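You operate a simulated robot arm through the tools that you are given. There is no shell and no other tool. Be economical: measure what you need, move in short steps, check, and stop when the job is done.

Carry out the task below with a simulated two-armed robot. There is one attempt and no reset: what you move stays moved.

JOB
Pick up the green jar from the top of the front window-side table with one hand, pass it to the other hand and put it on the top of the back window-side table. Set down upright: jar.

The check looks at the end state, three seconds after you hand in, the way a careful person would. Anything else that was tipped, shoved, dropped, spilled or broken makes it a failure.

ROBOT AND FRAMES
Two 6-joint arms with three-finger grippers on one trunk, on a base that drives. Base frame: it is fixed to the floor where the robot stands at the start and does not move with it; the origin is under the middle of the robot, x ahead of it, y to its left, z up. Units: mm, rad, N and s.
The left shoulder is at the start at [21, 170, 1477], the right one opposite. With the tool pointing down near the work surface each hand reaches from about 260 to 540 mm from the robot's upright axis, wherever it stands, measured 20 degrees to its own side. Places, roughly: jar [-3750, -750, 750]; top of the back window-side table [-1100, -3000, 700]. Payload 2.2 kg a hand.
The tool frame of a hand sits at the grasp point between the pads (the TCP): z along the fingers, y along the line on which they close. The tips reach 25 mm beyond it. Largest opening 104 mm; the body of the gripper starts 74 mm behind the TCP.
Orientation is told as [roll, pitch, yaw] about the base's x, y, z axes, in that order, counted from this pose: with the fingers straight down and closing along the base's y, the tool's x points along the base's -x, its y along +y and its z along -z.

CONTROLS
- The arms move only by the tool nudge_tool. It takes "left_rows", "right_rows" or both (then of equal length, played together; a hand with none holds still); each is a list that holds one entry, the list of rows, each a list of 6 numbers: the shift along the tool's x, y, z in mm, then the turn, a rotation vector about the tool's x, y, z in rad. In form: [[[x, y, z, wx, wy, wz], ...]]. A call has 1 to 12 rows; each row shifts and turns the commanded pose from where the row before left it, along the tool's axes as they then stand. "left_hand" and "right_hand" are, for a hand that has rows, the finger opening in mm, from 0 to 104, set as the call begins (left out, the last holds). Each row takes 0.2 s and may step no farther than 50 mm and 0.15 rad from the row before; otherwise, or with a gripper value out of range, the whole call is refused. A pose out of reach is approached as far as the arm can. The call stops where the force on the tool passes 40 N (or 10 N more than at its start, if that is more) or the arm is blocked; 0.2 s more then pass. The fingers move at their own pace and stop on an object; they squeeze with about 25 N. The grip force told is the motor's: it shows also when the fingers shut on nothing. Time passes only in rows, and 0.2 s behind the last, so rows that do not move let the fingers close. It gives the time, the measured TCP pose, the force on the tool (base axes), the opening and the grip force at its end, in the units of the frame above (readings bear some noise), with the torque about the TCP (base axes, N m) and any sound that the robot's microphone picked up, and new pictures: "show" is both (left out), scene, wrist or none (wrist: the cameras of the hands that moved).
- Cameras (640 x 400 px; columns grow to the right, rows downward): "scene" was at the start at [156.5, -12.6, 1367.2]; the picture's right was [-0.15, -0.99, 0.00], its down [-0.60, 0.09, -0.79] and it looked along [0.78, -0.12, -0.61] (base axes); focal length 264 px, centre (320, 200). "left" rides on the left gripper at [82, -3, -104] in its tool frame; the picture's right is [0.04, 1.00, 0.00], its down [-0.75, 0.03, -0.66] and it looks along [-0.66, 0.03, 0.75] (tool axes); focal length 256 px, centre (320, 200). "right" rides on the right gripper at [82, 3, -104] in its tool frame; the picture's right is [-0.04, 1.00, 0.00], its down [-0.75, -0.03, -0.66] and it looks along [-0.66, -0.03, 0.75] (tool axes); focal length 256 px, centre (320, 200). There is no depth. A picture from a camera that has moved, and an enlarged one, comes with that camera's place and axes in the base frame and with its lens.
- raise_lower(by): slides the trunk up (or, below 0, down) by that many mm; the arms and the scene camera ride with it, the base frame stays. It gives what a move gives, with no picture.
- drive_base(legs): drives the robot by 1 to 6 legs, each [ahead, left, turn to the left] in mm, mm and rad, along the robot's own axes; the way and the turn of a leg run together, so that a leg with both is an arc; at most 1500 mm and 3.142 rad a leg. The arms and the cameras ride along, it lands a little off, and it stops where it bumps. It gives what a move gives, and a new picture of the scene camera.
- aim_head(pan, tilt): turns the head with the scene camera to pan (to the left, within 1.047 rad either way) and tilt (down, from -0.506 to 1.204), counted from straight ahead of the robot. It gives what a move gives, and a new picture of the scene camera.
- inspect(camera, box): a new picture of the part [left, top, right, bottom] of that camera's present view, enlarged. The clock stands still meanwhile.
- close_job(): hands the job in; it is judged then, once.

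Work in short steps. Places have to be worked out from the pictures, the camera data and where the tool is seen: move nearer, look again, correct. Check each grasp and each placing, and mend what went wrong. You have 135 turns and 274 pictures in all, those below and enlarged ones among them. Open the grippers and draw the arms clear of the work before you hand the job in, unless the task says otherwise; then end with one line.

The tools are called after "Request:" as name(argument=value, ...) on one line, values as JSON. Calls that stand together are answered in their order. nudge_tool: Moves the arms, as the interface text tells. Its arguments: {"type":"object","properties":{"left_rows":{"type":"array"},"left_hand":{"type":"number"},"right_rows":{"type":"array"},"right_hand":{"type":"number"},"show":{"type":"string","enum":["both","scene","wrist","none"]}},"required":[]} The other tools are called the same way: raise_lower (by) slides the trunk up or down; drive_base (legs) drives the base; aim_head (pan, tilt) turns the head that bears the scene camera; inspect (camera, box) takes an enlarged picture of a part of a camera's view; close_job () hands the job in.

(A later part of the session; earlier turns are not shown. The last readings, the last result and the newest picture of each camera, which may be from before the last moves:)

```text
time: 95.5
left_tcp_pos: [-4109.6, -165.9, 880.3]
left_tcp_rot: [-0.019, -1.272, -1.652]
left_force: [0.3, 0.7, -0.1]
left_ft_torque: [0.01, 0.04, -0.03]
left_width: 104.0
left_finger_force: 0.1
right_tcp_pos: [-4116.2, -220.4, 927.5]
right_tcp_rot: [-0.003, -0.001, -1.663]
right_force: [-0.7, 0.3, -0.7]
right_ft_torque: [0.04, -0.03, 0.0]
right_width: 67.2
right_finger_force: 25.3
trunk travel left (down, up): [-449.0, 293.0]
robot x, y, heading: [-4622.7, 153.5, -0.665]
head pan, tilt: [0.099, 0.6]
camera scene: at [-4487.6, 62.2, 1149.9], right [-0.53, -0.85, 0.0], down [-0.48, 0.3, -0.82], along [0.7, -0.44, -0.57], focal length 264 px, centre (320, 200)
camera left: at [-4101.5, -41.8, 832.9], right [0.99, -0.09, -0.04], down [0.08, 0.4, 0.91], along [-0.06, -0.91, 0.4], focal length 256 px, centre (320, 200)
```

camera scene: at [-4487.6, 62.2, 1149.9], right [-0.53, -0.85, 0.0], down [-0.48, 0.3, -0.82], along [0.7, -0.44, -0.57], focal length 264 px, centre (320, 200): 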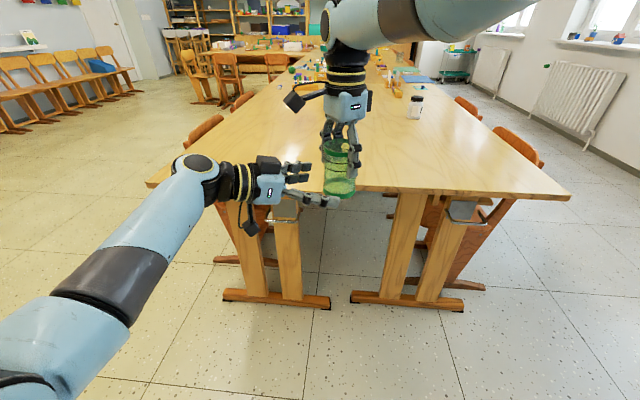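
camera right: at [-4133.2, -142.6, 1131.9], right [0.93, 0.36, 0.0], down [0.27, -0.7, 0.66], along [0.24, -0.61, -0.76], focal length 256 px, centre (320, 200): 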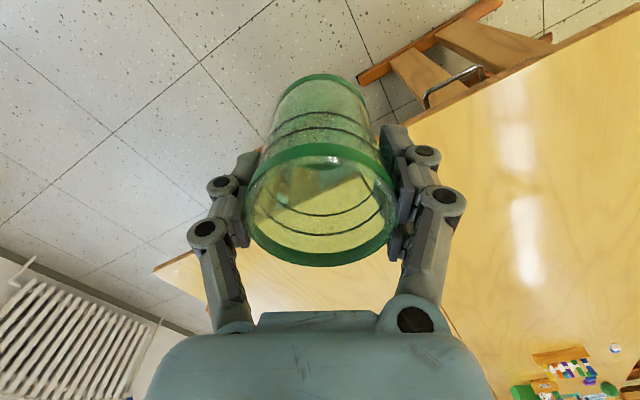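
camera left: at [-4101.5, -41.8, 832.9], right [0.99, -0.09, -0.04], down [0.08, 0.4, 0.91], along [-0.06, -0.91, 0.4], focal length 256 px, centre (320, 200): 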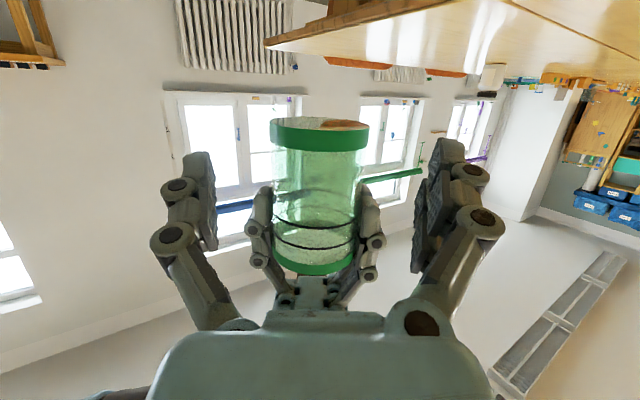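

The jar is centred between the flatter left fingers. I advance 44 mm at z≈876.

Request:
nudge_tool(left_rows=[[[-4.4, 0, 21.6, 0, 0, 0], [-4.4, 0, 21.7, 0, 0, 0], [0, 0, 0, 0, 0, 0]]])

Request:
inspect(camera="scene", box=[270, 80, 430, 220])

```text
time: 96.3
left_tcp_pos: [-4112.4, -211.0, 874.8]
left_tcp_rot: [-0.022, -1.271, -1.654]
left_force: [0.9, 0.4, 0.0]
left_ft_torque: [-0.02, -0.01, 0.0]
left_width: 104.2
left_finger_force: 0.1
right_tcp_pos: [-4116.8, -222.2, 928.4]
right_tcp_rot: [-0.003, 0.0, -1.663]
right_force: [-0.7, 0.5, -1.3]
right_ft_torque: [-0.02, -0.03, 0.03]
right_width: 67.4
right_finger_force: 24.9
trunk travel left (down, up): [-449.0, 293.0]
robot x, y, heading: [-4622.4, 156.1, -0.661]
head pan, tilt: [0.099, 0.6]
camera scene: at [-4487.5, 62.4, 1149.9], right [-0.53, -0.85, 0.0], down [-0.48, 0.3, -0.82], along [0.7, -0.44, -0.57], focal length 264 px, centre (320, 200)
camera left: at [-4106.2, -85.9, 827.4], right [0.99, -0.09, -0.04], down [0.08, 0.4, 0.91], along [-0.06, -0.91, 0.4], focal length 256 px, centre (320, 200)
```

scene: 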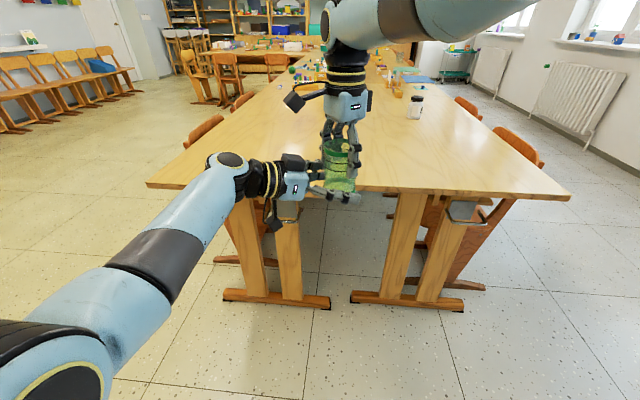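
left: 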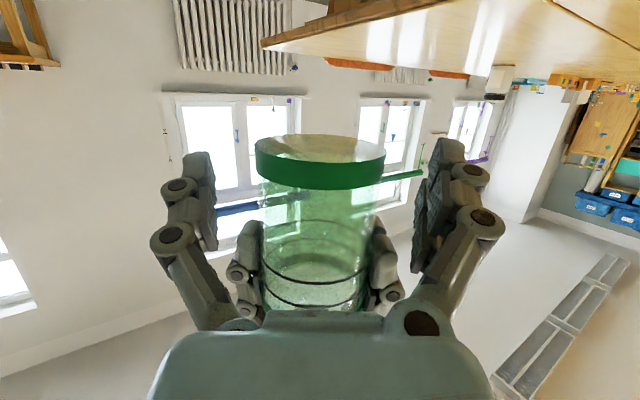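

```text
2.86 times, centred on (350, 150) of scene
camera zoom: at [-4487.5, 62.4, 1149.9], right [-0.53, -0.85, 0.0], down [-0.48, 0.3, -0.82], along [0.7, -0.44, -0.57], focal length 755 px, centre (234, 343)
```

zoom: 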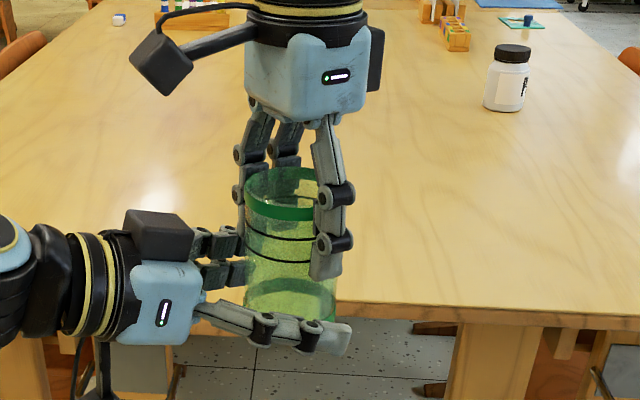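

No contact now and clear gaps below the right fingertips. I close the left hand on the jar.

Request:
nudge_tool(left_rows=[[[0, 0, 0, 0, 0, 0], [0, 0, 0, 0, 0, 0], [0, 0, 0, 0, 0, 0], [0, 0, 0, 0, 0, 0]]], left_hand=50)

Request:
inspect(camera="scene", box=[270, 80, 430, 220])

```text
time: 97.3
left_tcp_pos: [-4114.1, -210.3, 874.0]
left_tcp_rot: [-0.022, -1.269, -1.654]
left_force: [-4.3, 1.6, 2.0]
left_ft_torque: [-0.1, -0.25, 0.01]
left_width: 63.4
left_finger_force: 24.8
right_tcp_pos: [-4115.7, -221.3, 928.7]
right_tcp_rot: [-0.001, 0.001, -1.663]
right_force: [5.6, -1.2, -2.0]
right_ft_torque: [-0.02, 0.0, -0.08]
right_width: 67.1
right_finger_force: 24.7
trunk travel left (down, up): [-449.0, 293.0]
robot x, y, heading: [-4618.5, 153.5, -0.657]
head pan, tilt: [0.099, 0.6]
camera scene: at [-4487.5, 62.2, 1149.9], right [-0.53, -0.85, 0.0], down [-0.48, 0.3, -0.82], along [0.7, -0.44, -0.57], focal length 264 px, centre (320, 200)
camera left: at [-4106.5, -86.2, 827.6], right [0.99, -0.09, -0.04], down [0.08, 0.4, 0.91], along [-0.07, -0.91, 0.4], focal length 256 px, centre (320, 200)
```

scene: 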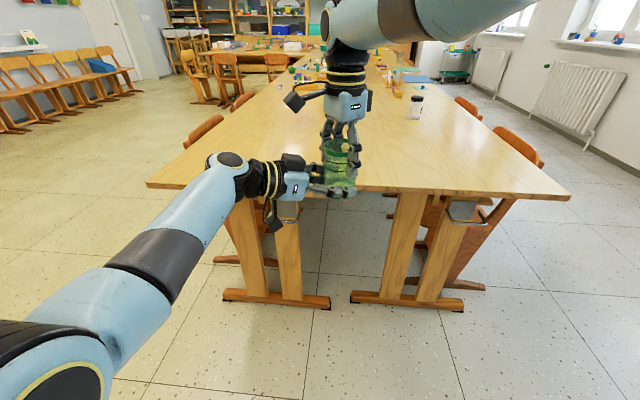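
left: 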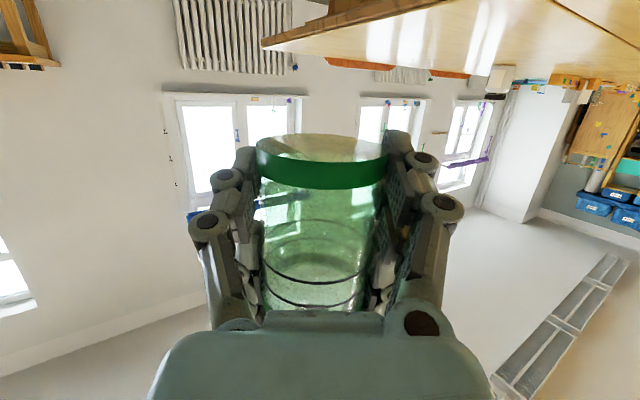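

```text
2.86 times, centred on (350, 150) of scene
camera zoom: at [-4487.5, 62.2, 1149.9], right [-0.53, -0.85, 0.0], down [-0.48, 0.3, -0.82], along [0.7, -0.44, -0.57], focal length 755 px, centre (234, 343)
```

zoom: 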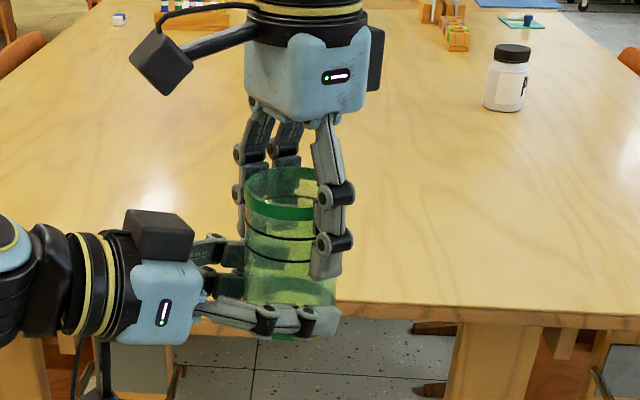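

Left grip is firm (63 mm, 25 N). I open the right hand and lift it straight up off the rim.

Request:
nudge_tool(right_rows=[[[0, 0, 0, 0, 0, 0], [0, 0, 0, 0, 0, 0], [0, 0, 0, 0, 0, 0], [0, 0, -10, 0, 0, 0], [0, 0, -20, 0, 0, 0], [0, 0, -25, 0, 0, 0], [0, 0, -30, 0, 0, 0], [0, 0, -15, 0, 0, 0]]], right_hand=100)

```text
time: 99.1
left_tcp_pos: [-4113.4, -211.4, 874.0]
left_tcp_rot: [-0.023, -1.272, -1.653]
left_force: [0.3, -0.2, -0.8]
left_ft_torque: [0.0, 0.01, 0.04]
left_width: 63.7
left_finger_force: 24.9
right_tcp_pos: [-4107.7, -224.4, 1028.8]
right_tcp_rot: [-0.004, 0.001, -1.664]
right_force: [-0.6, -1.1, -0.8]
right_ft_torque: [0.0, 0.03, -0.02]
right_width: 100.0
right_finger_force: 0.0
right hand out of reach, approached as far as the arm can: row 5, 7
trunk travel left (down, up): [-449.0, 293.0]
robot x, y, heading: [-4619.1, 155.5, -0.66]
head pan, tilt: [0.099, 0.6]
camera scene: at [-4487.6, 62.3, 1149.9], right [-0.53, -0.85, 0.0], down [-0.48, 0.3, -0.82], along [0.7, -0.44, -0.57], focal length 264 px, centre (320, 200)
camera right: at [-4096.2, -142.9, 1132.7], right [0.99, -0.13, 0.0], down [-0.1, -0.75, 0.66], along [-0.09, -0.65, -0.76], focal length 256 px, centre (320, 200)
```

scene: 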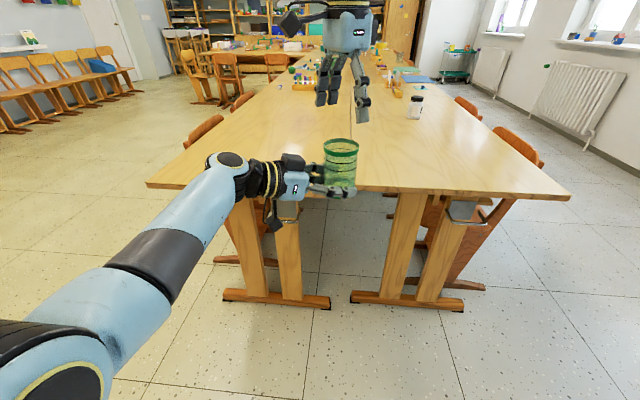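
right: 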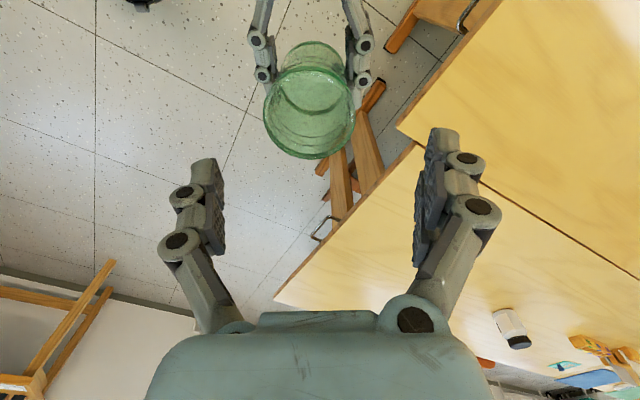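

The pass succeeded: the left hand holds the jar alone. I turn the right hand back to neutral yaw and move it aside to the right.

Request:
nudge_tool(right_rows=[[[0, 0, 0, 0, 0, -0.14], [0, 0, 0, 0, 0, -0.14], [0, 0, 0, 0, 0, -0.14], [0, 0, 0, 0, 0, -0.14], [0, 0, 0, 0, 0, -0.14], [0, 0, 0, 0, 0, -0.14], [0, 0, 0, 0, 0, -0.14], [0, -45, 0, 0, 0, 0], [0, -45, 0, 0, 0, 0], [0, -45, 0, 0, 0, 0], [0, -45, 0, 0, 0, 0], [0, -45, 0, 0, 0, 0]]], show="none")

Request:
aim_head(pan=-0.6, tilt=0.3)

```text
time: 101.7
left_tcp_pos: [-4113.1, -211.2, 874.6]
left_tcp_rot: [-0.018, -1.268, -1.655]
left_force: [0.1, -0.2, -0.3]
left_ft_torque: [0.02, 0.0, 0.02]
left_width: 63.5
left_finger_force: 24.9
right_tcp_pos: [-4199.2, -423.6, 1025.2]
right_tcp_rot: [0.001, 0.006, -0.682]
right_force: [-0.2, -0.8, 0.3]
right_ft_torque: [0.04, -0.01, -0.02]
right_width: 100.2
right_finger_force: 0.0
right hand out of reach, approached as far as the arm can: row 8, 9, 10, 11, 12
trunk travel left (down, up): [-449.0, 293.0]
robot x, y, heading: [-4622.8, 152.7, -0.654]
head pan, tilt: [0.099, 0.6]
```

```text
time: 102.8
left_tcp_pos: [-4113.2, -210.8, 874.4]
left_tcp_rot: [-0.021, -1.27, -1.654]
left_force: [-0.2, -0.3, 0.6]
left_ft_torque: [0.01, 0.03, 0.0]
left_width: 63.9
left_finger_force: 25.0
right_tcp_pos: [-4198.2, -422.7, 1024.4]
right_tcp_rot: [0.0, 0.004, -0.683]
right_force: [-0.1, -0.8, -0.5]
right_ft_torque: [0.01, 0.01, -0.01]
right_width: 100.3
right_finger_force: 0.0
trunk travel left (down, up): [-449.0, 293.0]
robot x, y, heading: [-4616.9, 151.8, -0.663]
head pan, tilt: [-0.6, 0.3]
camera scene: at [-4533.9, 20.3, 1177.3], right [-0.95, -0.31, 0.0], down [-0.09, 0.28, -0.95], along [0.29, -0.91, -0.3], focal length 264 px, centre (320, 200)
```

scene: 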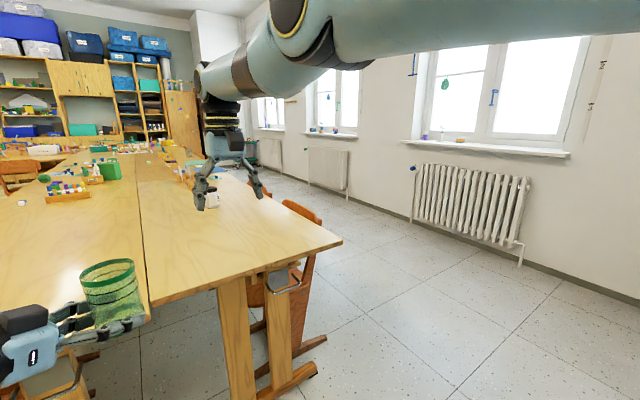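

The window aisle (about 2 m wide) is clear. I drive right 1450 mm past the table end and then ahead along the aisle.

Request:
drive_base(legs=[[0, -1450, 0], [1500, -50, 0], [1300, 0, 0]])

Request:
aim_head(pan=0.5, tilt=0.4)

```text
refused: leg 2 is longer than a leg can be; nothing moved
```

```text
time: 104.1
left_tcp_pos: [-4113.5, -210.2, 873.9]
left_tcp_rot: [-0.022, -1.271, -1.652]
left_force: [0.0, -0.2, -0.1]
left_ft_torque: [-0.01, -0.02, 0.0]
left_width: 63.2
left_finger_force: 25.5
right_tcp_pos: [-4196.5, -422.4, 1024.4]
right_tcp_rot: [0.002, 0.006, -0.684]
right_force: [-0.3, -0.2, 0.9]
right_ft_torque: [0.02, 0.0, -0.02]
right_width: 100.1
right_finger_force: 0.0
trunk travel left (down, up): [-449.0, 293.0]
robot x, y, heading: [-4620.8, 155.0, -0.664]
head pan, tilt: [0.499, 0.4]
camera scene: at [-4471.0, 94.2, 1168.1], right [-0.16, -0.99, 0.0], down [-0.38, 0.06, -0.92], along [0.91, -0.15, -0.39], focal length 264 px, centre (320, 200)
```

scene: 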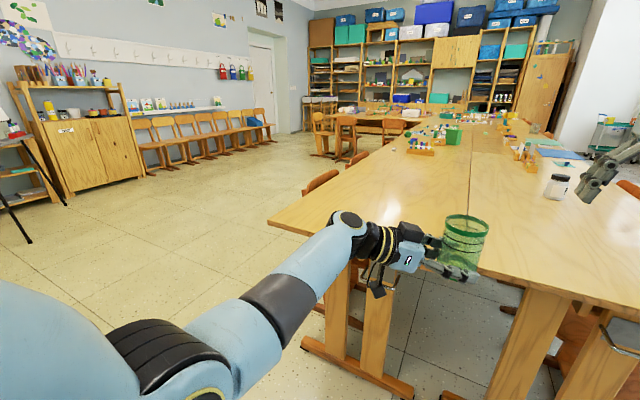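

The leg was slightly too long; I resend it within the limit.

Request:
drive_base(legs=[[0, -1480, 0], [1450, 0, 0], [1300, 0, 0]])

Request:
aim_head(pan=0.2, tilt=0.4)

```text
time: 124.2
left_tcp_pos: [-2878.7, -3049.3, 874.5]
left_tcp_rot: [-0.021, -1.272, -1.649]
left_force: [-0.8, 0.1, -0.8]
left_ft_torque: [0.03, -0.01, -0.02]
left_width: 63.7
left_finger_force: 24.8
right_tcp_pos: [-2962.2, -3261.7, 1024.0]
right_tcp_rot: [0.001, 0.005, -0.679]
right_force: [-0.6, 0.3, -0.8]
right_ft_torque: [0.0, -0.02, 0.02]
right_width: 100.2
right_finger_force: 0.0
trunk travel left (down, up): [-449.0, 293.0]
robot x, y, heading: [-3389.6, -2683.5, -0.657]
head pan, tilt: [0.499, 0.4]
camera scene: at [-3237.0, -2745.7, 1168.0], right [-0.16, -0.99, 0.0], down [-0.38, 0.06, -0.92], along [0.91, -0.14, -0.39], focal length 264 px, centre (320, 200)
```

scene: 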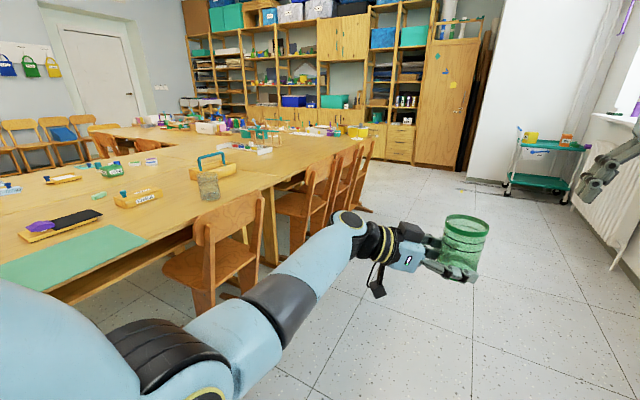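

```text
time: 125.0
left_tcp_pos: [-2877.5, -3048.2, 874.3]
left_tcp_rot: [-0.02, -1.27, -1.651]
left_force: [-0.6, 0.9, -0.4]
left_ft_torque: [0.01, -0.02, -0.01]
left_width: 64.2
left_finger_force: 24.6
right_tcp_pos: [-2962.7, -3262.4, 1024.7]
right_tcp_rot: [0.0, 0.005, -0.679]
right_force: [-0.4, -0.7, 0.4]
right_ft_torque: [0.03, -0.03, 0.04]
right_width: 100.0
right_finger_force: 0.0
trunk travel left (down, up): [-449.0, 293.0]
robot x, y, heading: [-3384.6, -2686.3, -0.655]
head pan, tilt: [0.201, 0.4]
camera scene: at [-3245.5, -2771.7, 1168.1], right [-0.44, -0.9, 0.0], down [-0.35, 0.17, -0.92], along [0.83, -0.41, -0.39], focal length 264 px, centre (320, 200)
```

scene: 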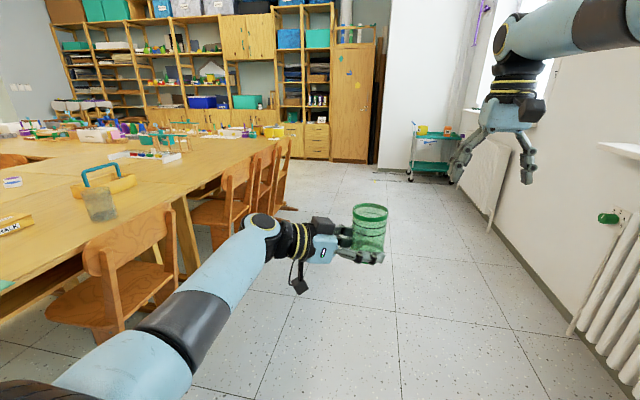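

The back desk's far end has ~2 m of open floor before the cabinet, so I can approach it end-on with no chairs. I drive on along the aisle and look left.

Request:
drive_base(legs=[[1450, 0, 0], [1150, 0, 0]])

Request:
aim_head(pan=1.0, tilt=0.5)

```text
time: 137.7
left_tcp_pos: [-795.9, -4594.8, 874.2]
left_tcp_rot: [-0.021, -1.27, -1.624]
left_force: [-0.2, 0.6, -0.2]
left_ft_torque: [-0.01, 0.0, 0.02]
left_width: 63.7
left_finger_force: 25.2
right_tcp_pos: [-875.3, -4809.7, 1023.7]
right_tcp_rot: [0.0, 0.005, -0.657]
right_force: [0.1, -0.4, -0.4]
right_ft_torque: [0.01, -0.01, 0.0]
right_width: 100.3
right_finger_force: 0.0
trunk travel left (down, up): [-449.0, 293.0]
robot x, y, heading: [-1312.9, -4242.5, -0.635]
head pan, tilt: [0.201, 0.4]
camera scene: at [-1169.5, -4325.8, 1168.0], right [-0.42, -0.91, 0.0], down [-0.35, 0.16, -0.92], along [0.84, -0.39, -0.39], focal length 264 px, centre (320, 200)
```

scene: 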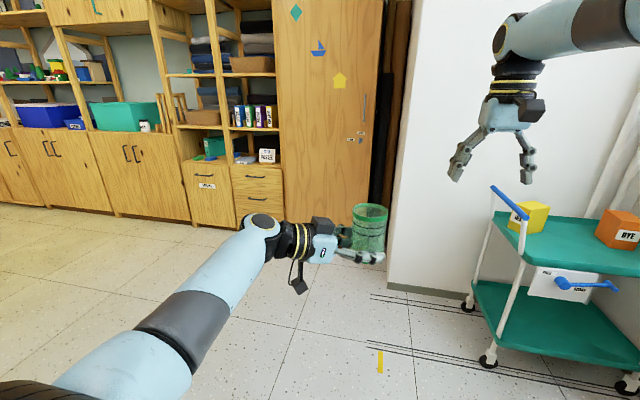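

```text
time: 138.8
left_tcp_pos: [-796.9, -4594.7, 874.7]
left_tcp_rot: [-0.019, -1.271, -1.626]
left_force: [-0.4, 1.3, 0.5]
left_ft_torque: [0.0, -0.03, 0.01]
left_width: 63.8
left_finger_force: 25.3
right_tcp_pos: [-875.5, -4809.9, 1023.7]
right_tcp_rot: [-0.001, 0.004, -0.656]
right_force: [0.3, -0.7, -0.1]
right_ft_torque: [0.01, 0.0, 0.02]
right_width: 100.2
right_finger_force: 0.1
trunk travel left (down, up): [-449.0, 293.0]
robot x, y, heading: [-1308.6, -4243.7, -0.633]
head pan, tilt: [1.0, 0.499]
camera scene: at [-1168.8, -4254.2, 1159.0], right [0.36, -0.93, 0.0], down [-0.45, -0.17, -0.88], along [0.82, 0.31, -0.48], focal length 264 px, centre (320, 200)
```

scene: 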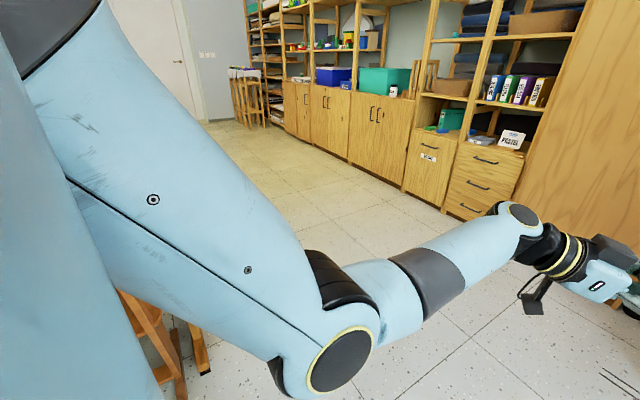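

I've come level with the table's far end. I move diagonally ahead-left into the open floor, away from the cart, then turn left a quarter to look.

Request:
drive_base(legs=[[900, 700, 0], [0, 0, 1.5]])

Request:
aim_head(pan=0.7, tilt=0.4)

```text
time: 148.3
left_tcp_pos: [203.8, -3704.9, 874.3]
left_tcp_rot: [-0.022, -1.27, -0.108]
left_force: [-0.1, 0.0, 0.8]
left_ft_torque: [0.01, 0.01, 0.01]
left_width: 63.4
left_finger_force: 25.2
right_tcp_pos: [413.9, -3795.5, 1023.7]
right_tcp_rot: [-0.001, 0.006, 0.862]
right_force: [-0.3, 0.3, 0.0]
right_ft_torque: [-0.01, -0.01, -0.02]
right_width: 99.7
right_finger_force: 0.1
trunk travel left (down, up): [-449.0, 293.0]
robot x, y, heading: [-175.9, -4205.5, 0.883]
head pan, tilt: [1.0, 0.499]
camera scene: at [-155.2, -4060.1, 1159.0], right [0.95, 0.31, 0.0], down [0.15, -0.46, -0.88], along [-0.27, 0.83, -0.48], focal length 264 px, centre (320, 200)
```

scene: 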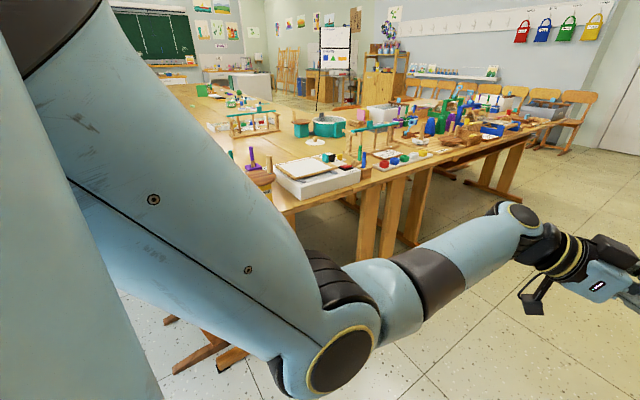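

```text
time: 149.1
left_tcp_pos: [202.7, -3705.9, 874.5]
left_tcp_rot: [-0.021, -1.27, -0.106]
left_force: [-0.4, -0.8, 0.9]
left_ft_torque: [-0.01, 0.01, 0.0]
left_width: 63.6
left_finger_force: 25.1
right_tcp_pos: [413.4, -3796.3, 1024.8]
right_tcp_rot: [0.0, 0.006, 0.863]
right_force: [-0.2, 0.0, -0.7]
right_ft_torque: [0.0, 0.01, -0.02]
right_width: 100.1
right_finger_force: 0.3
trunk travel left (down, up): [-449.0, 293.0]
robot x, y, heading: [-173.2, -4201.6, 0.883]
head pan, tilt: [0.7, 0.4]
camera scene: at [-128.4, -4054.1, 1168.1], right [1.0, 0.01, 0.0], down [0.01, -0.39, -0.92], along [-0.01, 0.92, -0.39], focal length 264 px, centre (320, 200)
```

scene: 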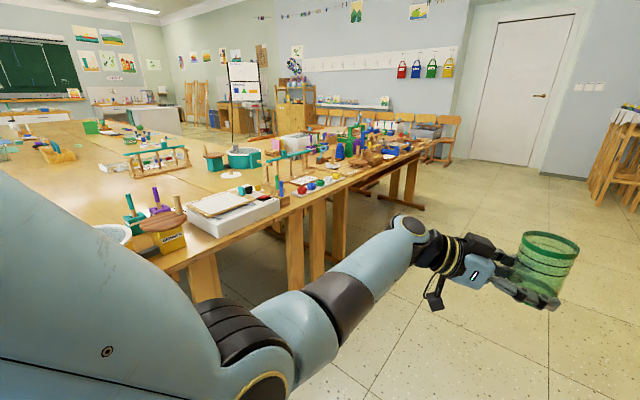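

Many objects sit along this end. I turn further left to see the window-side desk's end fully.

Request:
drive_base(legs=[[0, 0, 1.1]])

Request:
aim_head(pan=0.3, tilt=0.45)

```text
time: 152.2
left_tcp_pos: [-437.1, -3637.2, 874.8]
left_tcp_rot: [-0.021, -1.272, 0.978]
left_force: [-0.5, -0.1, -0.1]
left_ft_torque: [-0.02, 0.01, -0.03]
left_width: 63.6
left_finger_force: 24.9
right_tcp_pos: [-258.5, -3494.0, 1024.7]
right_tcp_rot: [0.002, 0.004, 1.945]
right_force: [-0.4, 0.3, -0.2]
right_ft_torque: [0.02, 0.0, 0.01]
right_width: 100.2
right_finger_force: 0.1
trunk travel left (down, up): [-449.0, 293.0]
robot x, y, heading: [-171.8, -4204.2, 1.966]
head pan, tilt: [0.7, 0.4]
camera scene: at [-284.8, -4093.5, 1168.1], right [0.46, 0.89, 0.0], down [0.35, -0.18, -0.92], along [-0.82, 0.42, -0.39], focal length 264 px, centre (320, 200)
```

scene: 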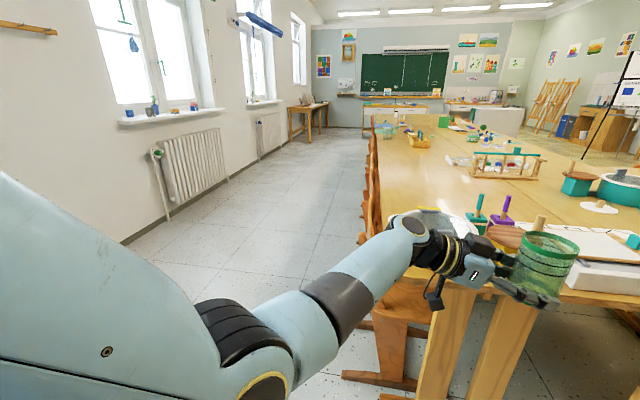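

```text
time: 153.1
left_tcp_pos: [-437.4, -3636.6, 875.1]
left_tcp_rot: [-0.021, -1.269, 0.977]
left_force: [0.2, 0.1, -0.7]
left_ft_torque: [0.0, 0.0, 0.02]
left_width: 63.7
left_finger_force: 25.3
right_tcp_pos: [-260.0, -3493.5, 1024.1]
right_tcp_rot: [-0.001, 0.006, 1.945]
right_force: [0.0, 0.6, -0.3]
right_ft_torque: [0.0, -0.03, -0.01]
right_width: 100.2
right_finger_force: 0.0
trunk travel left (down, up): [-449.0, 293.0]
robot x, y, heading: [-171.3, -4200.3, 1.964]
head pan, tilt: [0.3, 0.45]
camera scene: at [-261.3, -4065.3, 1163.4], right [0.77, 0.64, 0.0], down [0.28, -0.33, -0.9], along [-0.58, 0.69, -0.44], focal length 264 px, centre (320, 200)
```

scene: 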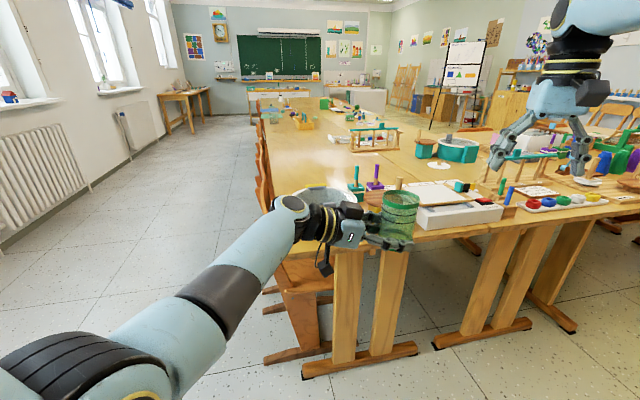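

I zoom on the desk to find free tabletop and the clutter's positions.

Request:
inspect(camera="scene", box=[240, 90, 420, 260])

Request:
inspect(camera="scene", box=[340, 100, 520, 250])

```text
2.35 times, centred on (330, 175) of scene
camera zoom: at [-261.3, -4065.3, 1163.4], right [0.77, 0.64, 0.0], down [0.28, -0.33, -0.9], along [-0.58, 0.69, -0.44], focal length 622 px, centre (296, 259)
```

zoom: 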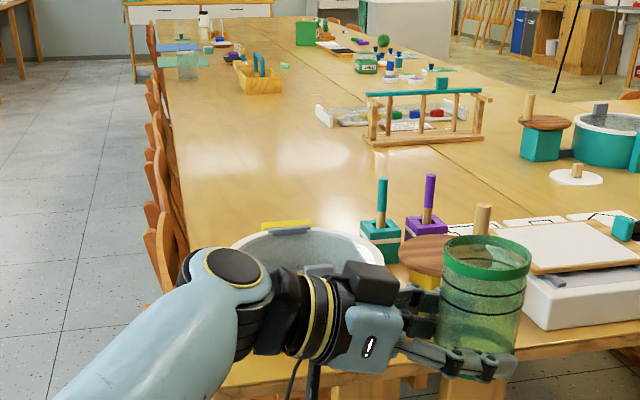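

```text
2.67 times, centred on (430, 175) of scene
camera zoom: at [-261.3, -4065.3, 1163.4], right [0.77, 0.64, 0.0], down [0.28, -0.33, -0.9], along [-0.58, 0.69, -0.44], focal length 705 px, centre (27, 267)
```

zoom: 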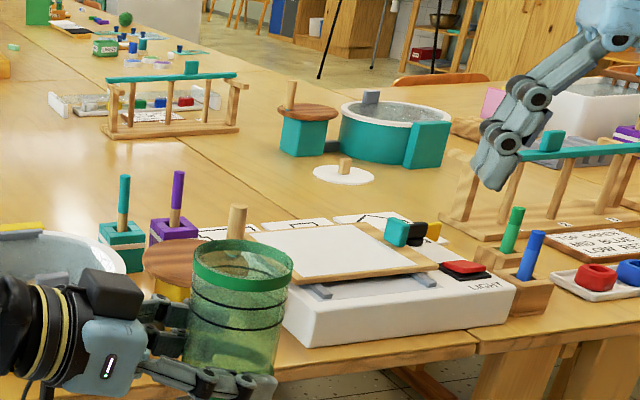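

The end is cluttered, but the window-side strip of the desk is clear. I raise the trunk 120 mm for safe clearance, face the desk from the window aisle and move alongside it.

Request:
raise_lower(by=120)

Request:
drive_base(legs=[[0, 0, -1.066], [-750, 0, 0], [0, 1400, 0]])

Request:
aim_head(pan=0.0, tilt=0.6)

```text
time: 154.6
left_tcp_pos: [-438.1, -3638.2, 995.1]
left_tcp_rot: [-0.023, -1.268, 0.976]
left_force: [-1.2, 0.5, -1.6]
left_ft_torque: [0.03, 0.02, -0.03]
left_width: 63.5
left_finger_force: 24.7
right_tcp_pos: [-259.2, -3495.0, 1156.5]
right_tcp_rot: [0.0, -0.013, 1.943]
right_force: [0.8, 0.1, 0.6]
right_ft_torque: [-0.02, 0.04, 0.0]
right_width: 100.1
right_finger_force: 0.0
trunk travel left (down, up): [-569.0, 173.0]
robot x, y, heading: [-175.6, -4205.5, 1.968]
head pan, tilt: [0.3, 0.45]
```

```text
time: 168.0
left_tcp_pos: [-1378.0, -3416.5, 993.6]
left_tcp_rot: [-0.023, -1.271, -0.095]
left_force: [-0.7, -0.5, -0.6]
left_ft_torque: [0.0, -0.01, 0.0]
left_width: 63.3
left_finger_force: 25.1
right_tcp_pos: [-1166.0, -3504.8, 1155.6]
right_tcp_rot: [-0.001, -0.015, 0.87]
right_force: [0.3, 0.7, 0.1]
right_ft_torque: [-0.02, -0.01, -0.02]
right_width: 100.2
right_finger_force: 0.1
trunk travel left (down, up): [-569.0, 173.0]
robot x, y, heading: [-1748.2, -3920.8, 0.89]
head pan, tilt: [0.3, 0.45]
camera scene: at [-1671.0, -3775.8, 1285.3], right [0.93, -0.37, 0.0], down [-0.16, -0.41, -0.9], along [0.33, 0.84, -0.44], focal length 264 px, centre (320, 200)
```

scene: 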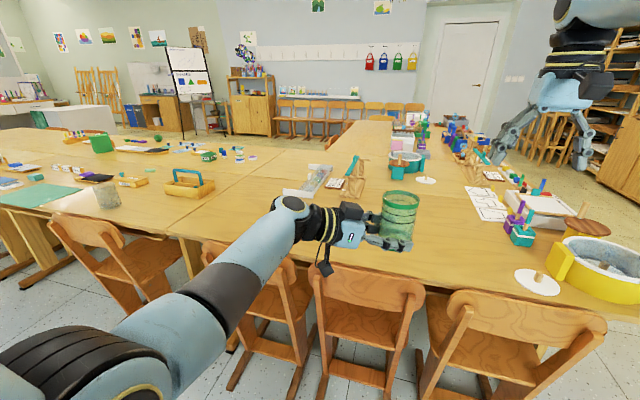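

```text
time: 168.8
left_tcp_pos: [-1376.6, -3416.3, 994.4]
left_tcp_rot: [-0.022, -1.27, -0.099]
left_force: [-0.6, -0.3, -1.0]
left_ft_torque: [0.02, 0.02, 0.0]
left_width: 63.6
left_finger_force: 24.9
right_tcp_pos: [-1167.6, -3504.8, 1156.3]
right_tcp_rot: [0.0, -0.014, 0.871]
right_force: [0.0, -0.2, 0.0]
right_ft_torque: [0.0, -0.05, 0.07]
right_width: 100.2
right_finger_force: 0.0
trunk travel left (down, up): [-569.0, 173.0]
robot x, y, heading: [-1749.2, -3916.3, 0.893]
head pan, tilt: [0.0, 0.6]
camera scene: at [-1649.3, -3792.6, 1271.8], right [0.78, -0.63, 0.0], down [-0.35, -0.44, -0.82], along [0.52, 0.64, -0.57], focal length 264 px, centre (320, 200)
```

scene: 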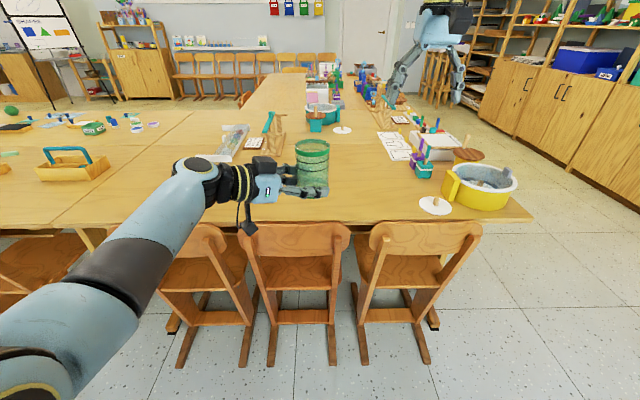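

Free tabletop lies right in front, and a ~220 mm chair-free gap exists near the left end of this desk (edge ≈(-1734,-2955)). First I shift the left hand out to its own side and turn it to point straight at the desk.

Request:
nudge_tool(left_rows=[[[10.5, 23.2, -34, 0, 0, 0], [10.5, 23.2, -34, 0, 0, 0], [10.5, 23.2, -34, 0, 0, 0], [10.4, 23, -34, 0, 0, 0], [0, 0, 0, 0, 0, 0]]], show="none")

Request:
nudge_tool(left_rows=[[[0, 0, 0, -0.119, 0, -0.0366], [0, 0, 0, -0.119, 0, -0.0366], [0, 0, 0, -0.119, 0, -0.0366], [0, 0, 0, -0.119, 0, -0.0366], [0, 0, 0, -0.119, 0, -0.0366], [0, 0, 0, -0.119, 0, -0.0366], [0, 0, 0, -0.119, 0, -0.0366], [0, 0, 0, -0.119, 0, -0.0366], [0, 0, 0, 0, 0, 0]]])

```text
time: 170.0
left_tcp_pos: [-1506.4, -3308.3, 995.1]
left_tcp_rot: [-0.021, -1.27, -0.099]
left_force: [0.6, 0.4, -1.0]
left_ft_torque: [0.01, -0.01, 0.01]
left_width: 63.3
left_finger_force: 25.3
right_tcp_pos: [-1166.9, -3505.3, 1155.7]
right_tcp_rot: [-0.001, -0.013, 0.871]
right_force: [0.8, -0.1, -0.4]
right_ft_torque: [-0.01, 0.03, 0.04]
right_width: 100.1
right_finger_force: 0.1
trunk travel left (down, up): [-569.0, 173.0]
robot x, y, heading: [-1751.8, -3918.1, 0.894]
head pan, tilt: [0.0, 0.6]
```

```text
time: 172.0
left_tcp_pos: [-1507.7, -3306.1, 993.3]
left_tcp_rot: [-0.01, -1.265, 0.889]
left_force: [0.1, 0.0, -1.1]
left_ft_torque: [-0.04, -0.02, -0.01]
left_width: 63.4
left_finger_force: 25.2
right_tcp_pos: [-1167.2, -3505.1, 1156.5]
right_tcp_rot: [0.001, -0.014, 0.871]
right_force: [0.3, 0.0, -0.6]
right_ft_torque: [0.02, 0.02, 0.0]
right_width: 99.8
right_finger_force: 0.0
trunk travel left (down, up): [-569.0, 173.0]
robot x, y, heading: [-1751.7, -3921.9, 0.894]
head pan, tilt: [0.0, 0.6]
camera scene: at [-1649.7, -3792.3, 1271.7], right [0.78, -0.63, 0.0], down [-0.35, -0.44, -0.82], along [0.52, 0.64, -0.57], focal length 264 px, centre (320, 200)
camera left: at [-1585.5, -3403.0, 947.4], right [-0.78, 0.63, -0.04], down [-0.28, -0.29, 0.92], along [0.56, 0.72, 0.4], focal length 256 px, centre (320, 200)
```

scene: 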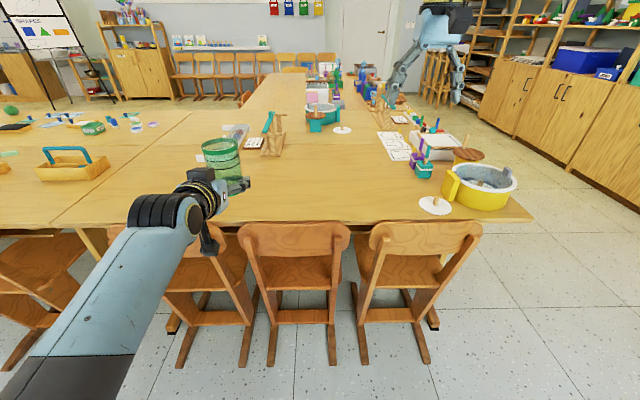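
left: 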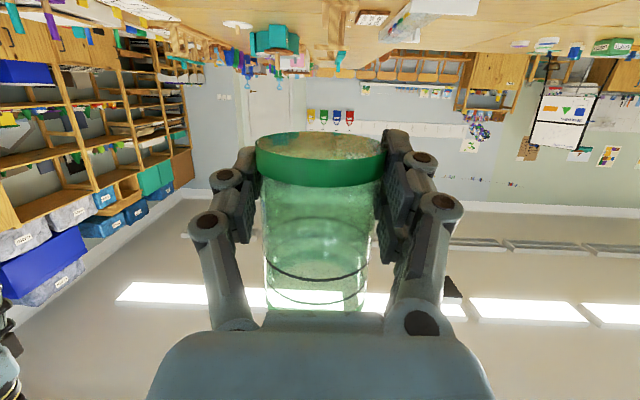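

The left hand now points straight at the desk. I look down-left to measure the gap between chairs accurately.

Request:
aim_head(pan=0.75, tilt=0.6)

```text
time: 173.1
left_tcp_pos: [-1508.4, -3306.9, 994.3]
left_tcp_rot: [-0.005, -1.265, 0.884]
left_force: [-0.6, -0.5, -0.4]
left_ft_torque: [0.01, -0.02, 0.03]
left_width: 63.1
left_finger_force: 25.0
right_tcp_pos: [-1168.2, -3506.1, 1156.0]
right_tcp_rot: [-0.001, -0.016, 0.872]
right_force: [0.5, 0.3, 0.1]
right_ft_torque: [0.01, 0.03, 0.0]
right_width: 100.0
right_finger_force: 0.1
trunk travel left (down, up): [-569.0, 173.0]
robot x, y, heading: [-1752.3, -3917.2, 0.898]
head pan, tilt: [0.75, 0.6]
camera scene: at [-1711.1, -3773.4, 1271.7], right [1.0, 0.07, 0.0], down [0.04, -0.56, -0.82], along [-0.06, 0.82, -0.57], focal length 264 px, centre (320, 200)
```

scene: 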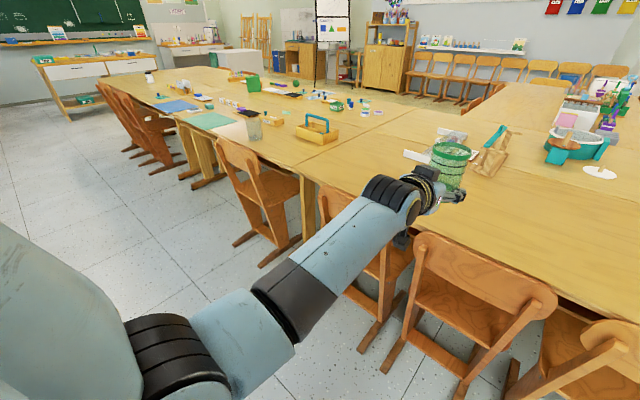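

I move 395 mm left so the hand comes opposite the gap, still high and clear of the chairs.

Request:
drive_base(legs=[[0, 395, 0]])

Request:
aim_head(pan=0.2, tilt=0.85)

```text
time: 175.6
left_tcp_pos: [-1814.4, -3061.1, 993.7]
left_tcp_rot: [-0.01, -1.267, 0.884]
left_force: [0.5, 0.4, -0.3]
left_ft_torque: [-0.01, 0.01, 0.0]
left_width: 63.3
left_finger_force: 25.5
right_tcp_pos: [-1475.2, -3257.6, 1155.5]
right_tcp_rot: [-0.001, -0.013, 0.87]
right_force: [-0.3, -0.2, -1.1]
right_ft_torque: [-0.01, -0.01, 0.0]
right_width: 100.0
right_finger_force: 0.0
trunk travel left (down, up): [-569.0, 173.0]
robot x, y, heading: [-2058.8, -3670.9, 0.896]
head pan, tilt: [0.75, 0.6]
camera scene: at [-2019.1, -3525.7, 1271.7], right [1.0, 0.07, 0.0], down [0.04, -0.56, -0.82], along [-0.06, 0.82, -0.57], focal length 264 px, centre (320, 200)
```

scene: 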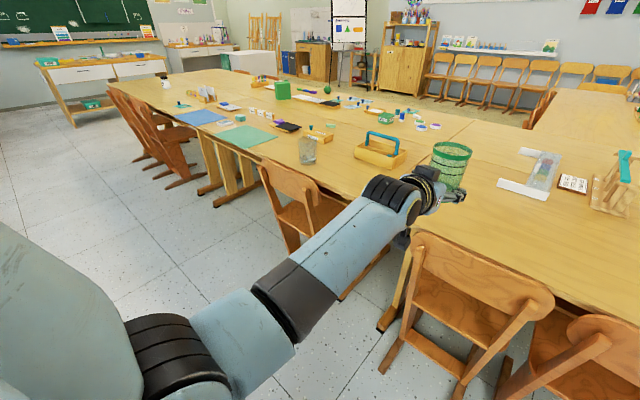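

```text
time: 176.6
left_tcp_pos: [-1813.6, -3059.5, 994.4]
left_tcp_rot: [-0.007, -1.265, 0.882]
left_force: [0.1, 0.4, -0.7]
left_ft_torque: [0.0, -0.01, -0.02]
left_width: 63.2
left_finger_force: 25.4
right_tcp_pos: [-1474.6, -3257.5, 1155.3]
right_tcp_rot: [0.0, -0.013, 0.868]
right_force: [0.0, -0.7, -0.1]
right_ft_torque: [0.03, -0.02, -0.01]
right_width: 99.9
right_finger_force: 0.1
trunk travel left (down, up): [-569.0, 173.0]
robot x, y, heading: [-2058.8, -3674.2, 0.892]
head pan, tilt: [0.201, 0.85]
camera scene: at [-1976.4, -3544.7, 1250.9], right [0.89, -0.46, 0.0], down [-0.34, -0.67, -0.66], along [0.3, 0.59, -0.75], focal length 264 px, centre (320, 200)
```

scene: 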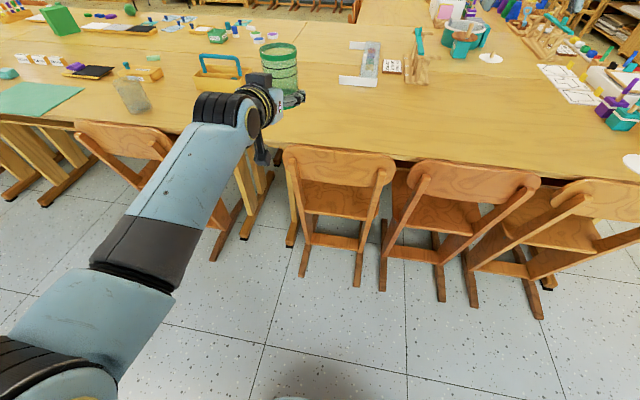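

Chair 1's left side is ~230 mm right of the table boundary. I zoom to find the boundary seam precisely.

Request:
inspect(camera="scene", box=[180, 20, 400, 200])

Request:
aim_head(pan=-0.3, tilt=0.7)

```text
2.22 times, centred on (290, 110) of scene
camera zoom: at [-1976.4, -3544.7, 1250.9], right [0.89, -0.46, 0.0], down [-0.34, -0.67, -0.66], along [0.3, 0.59, -0.75], focal length 588 px, centre (387, 400)
```

zoom: 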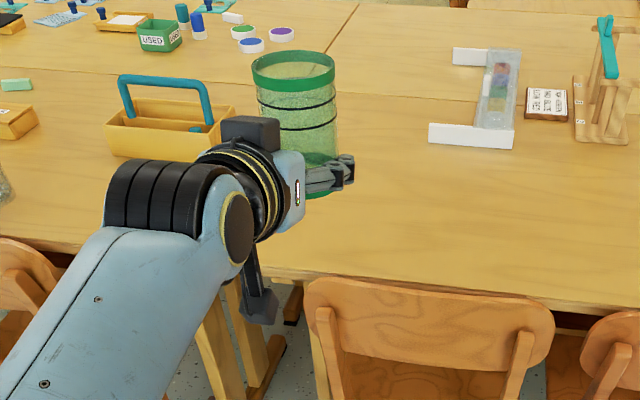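

```text
time: 177.5
left_tcp_pos: [-1814.6, -3059.3, 993.8]
left_tcp_rot: [-0.008, -1.265, 0.884]
left_force: [0.0, 0.0, -0.6]
left_ft_torque: [-0.01, 0.0, -0.01]
left_width: 63.1
left_finger_force: 24.8
right_tcp_pos: [-1473.3, -3259.0, 1157.1]
right_tcp_rot: [0.0, -0.015, 0.871]
right_force: [-0.1, -1.4, -0.6]
right_ft_torque: [-0.02, -0.06, 0.0]
right_width: 100.0
right_finger_force: 0.1
trunk travel left (down, up): [-569.0, 173.0]
robot x, y, heading: [-2058.3, -3673.3, 0.891]
head pan, tilt: [-0.3, 0.7]
camera scene: at [-1941.7, -3566.7, 1263.1], right [0.56, -0.83, 0.0], down [-0.53, -0.36, -0.76], along [0.63, 0.43, -0.64], focal length 264 px, centre (320, 200)
```

scene: 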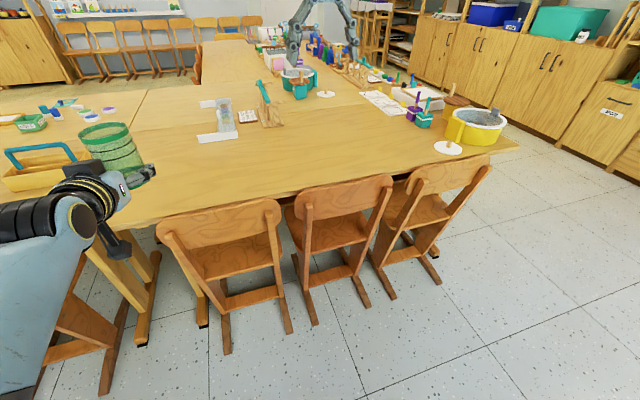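

Triangulating the desk corner and a card from two stands gives this table top at z≈700–715 (lower than the front one), with the edge near (-1784,-2826). I move 190 mm left toward the gap centre and look again.

Request:
drive_base(legs=[[0, 190, 0.03]])

Request:
aim_head(pan=0.0, tilt=0.8)

```text
time: 179.1
left_tcp_pos: [-1983.0, -2936.8, 992.5]
left_tcp_rot: [-0.009, -1.266, 0.919]
left_force: [-1.8, 2.4, -0.3]
left_ft_torque: [-0.04, -0.01, -0.01]
left_width: 63.1
left_finger_force: 24.9
right_tcp_pos: [-1636.8, -3124.6, 1157.1]
right_tcp_rot: [0.001, -0.015, 0.904]
right_force: [-0.5, -0.1, 0.2]
right_ft_torque: [-0.02, -0.03, 0.01]
right_width: 100.2
right_finger_force: 0.0
trunk travel left (down, up): [-569.0, 173.0]
robot x, y, heading: [-2203.7, -3556.2, 0.922]
head pan, tilt: [-0.3, 0.7]
camera scene: at [-2093.9, -3447.3, 1263.1], right [0.59, -0.81, 0.0], down [-0.52, -0.38, -0.76], along [0.62, 0.45, -0.64], focal length 264 px, centre (320, 200)
```

scene: 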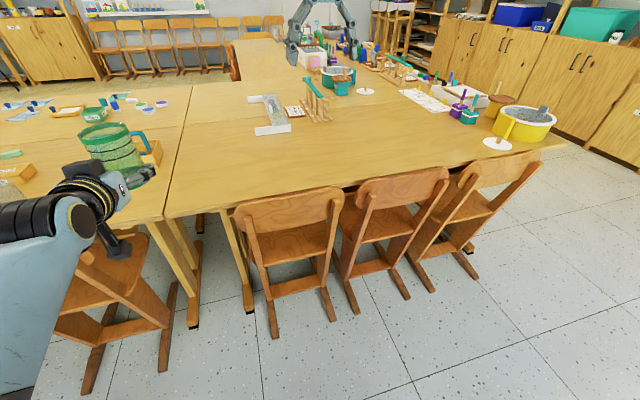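

```text
time: 179.8
left_tcp_pos: [-1982.1, -2937.1, 993.6]
left_tcp_rot: [-0.005, -1.265, 0.918]
left_force: [0.0, 0.7, -0.5]
left_ft_torque: [0.01, 0.02, 0.01]
left_width: 63.3
left_finger_force: 25.1
right_tcp_pos: [-1636.4, -3123.9, 1156.1]
right_tcp_rot: [-0.001, -0.014, 0.904]
right_force: [0.3, 0.7, 0.4]
right_ft_torque: [0.01, -0.01, -0.01]
right_width: 100.0
right_finger_force: 0.0
trunk travel left (down, up): [-569.0, 173.0]
robot x, y, heading: [-2207.1, -3555.2, 0.928]
head pan, tilt: [0.0, 0.799]
camera scene: at [-2113.1, -3433.5, 1254.9], right [0.8, -0.6, 0.0], down [-0.43, -0.57, -0.7], along [0.42, 0.56, -0.72], focal length 264 px, centre (320, 200)
```

scene: 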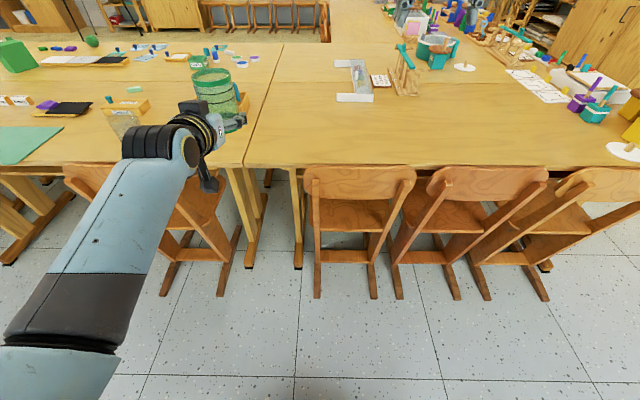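

Now the boundary (col 243) and chair 1 (col 305) are clear; I'm aiming for the strip between them on the back desk. I drive 250 mm ahead and 31 mm right, keeping the jar high, then check.

Request:
drive_base(legs=[[250, -31, 0]])

```text
time: 181.7
left_tcp_pos: [-1803.3, -2754.2, 991.9]
left_tcp_rot: [-0.005, -1.265, 0.917]
left_force: [1.1, 0.4, -1.0]
left_ft_torque: [0.04, -0.01, 0.01]
left_width: 63.1
left_finger_force: 25.2
right_tcp_pos: [-1457.7, -2940.7, 1156.0]
right_tcp_rot: [0.0, -0.012, 0.902]
right_force: [0.9, -0.3, 0.1]
right_ft_torque: [-0.02, 0.05, 0.0]
right_width: 100.1
right_finger_force: 0.2
trunk travel left (down, up): [-569.0, 173.0]
robot x, y, heading: [-2025.7, -3370.8, 0.923]
head pan, tilt: [0.0, 0.799]
camera scene: at [-1935.4, -3249.8, 1254.7], right [0.8, -0.6, 0.0], down [-0.43, -0.57, -0.7], along [0.42, 0.56, -0.72], focal length 264 px, centre (320, 200)
```

scene: 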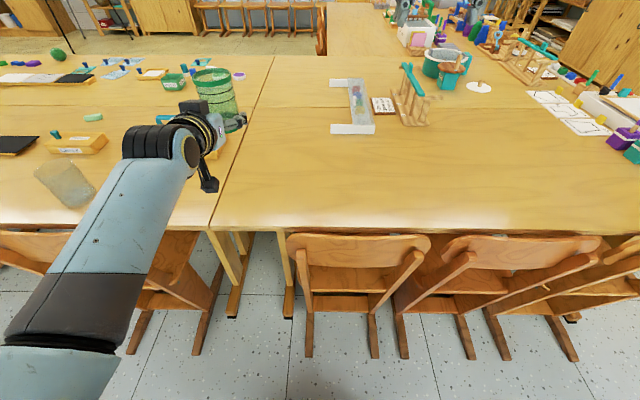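

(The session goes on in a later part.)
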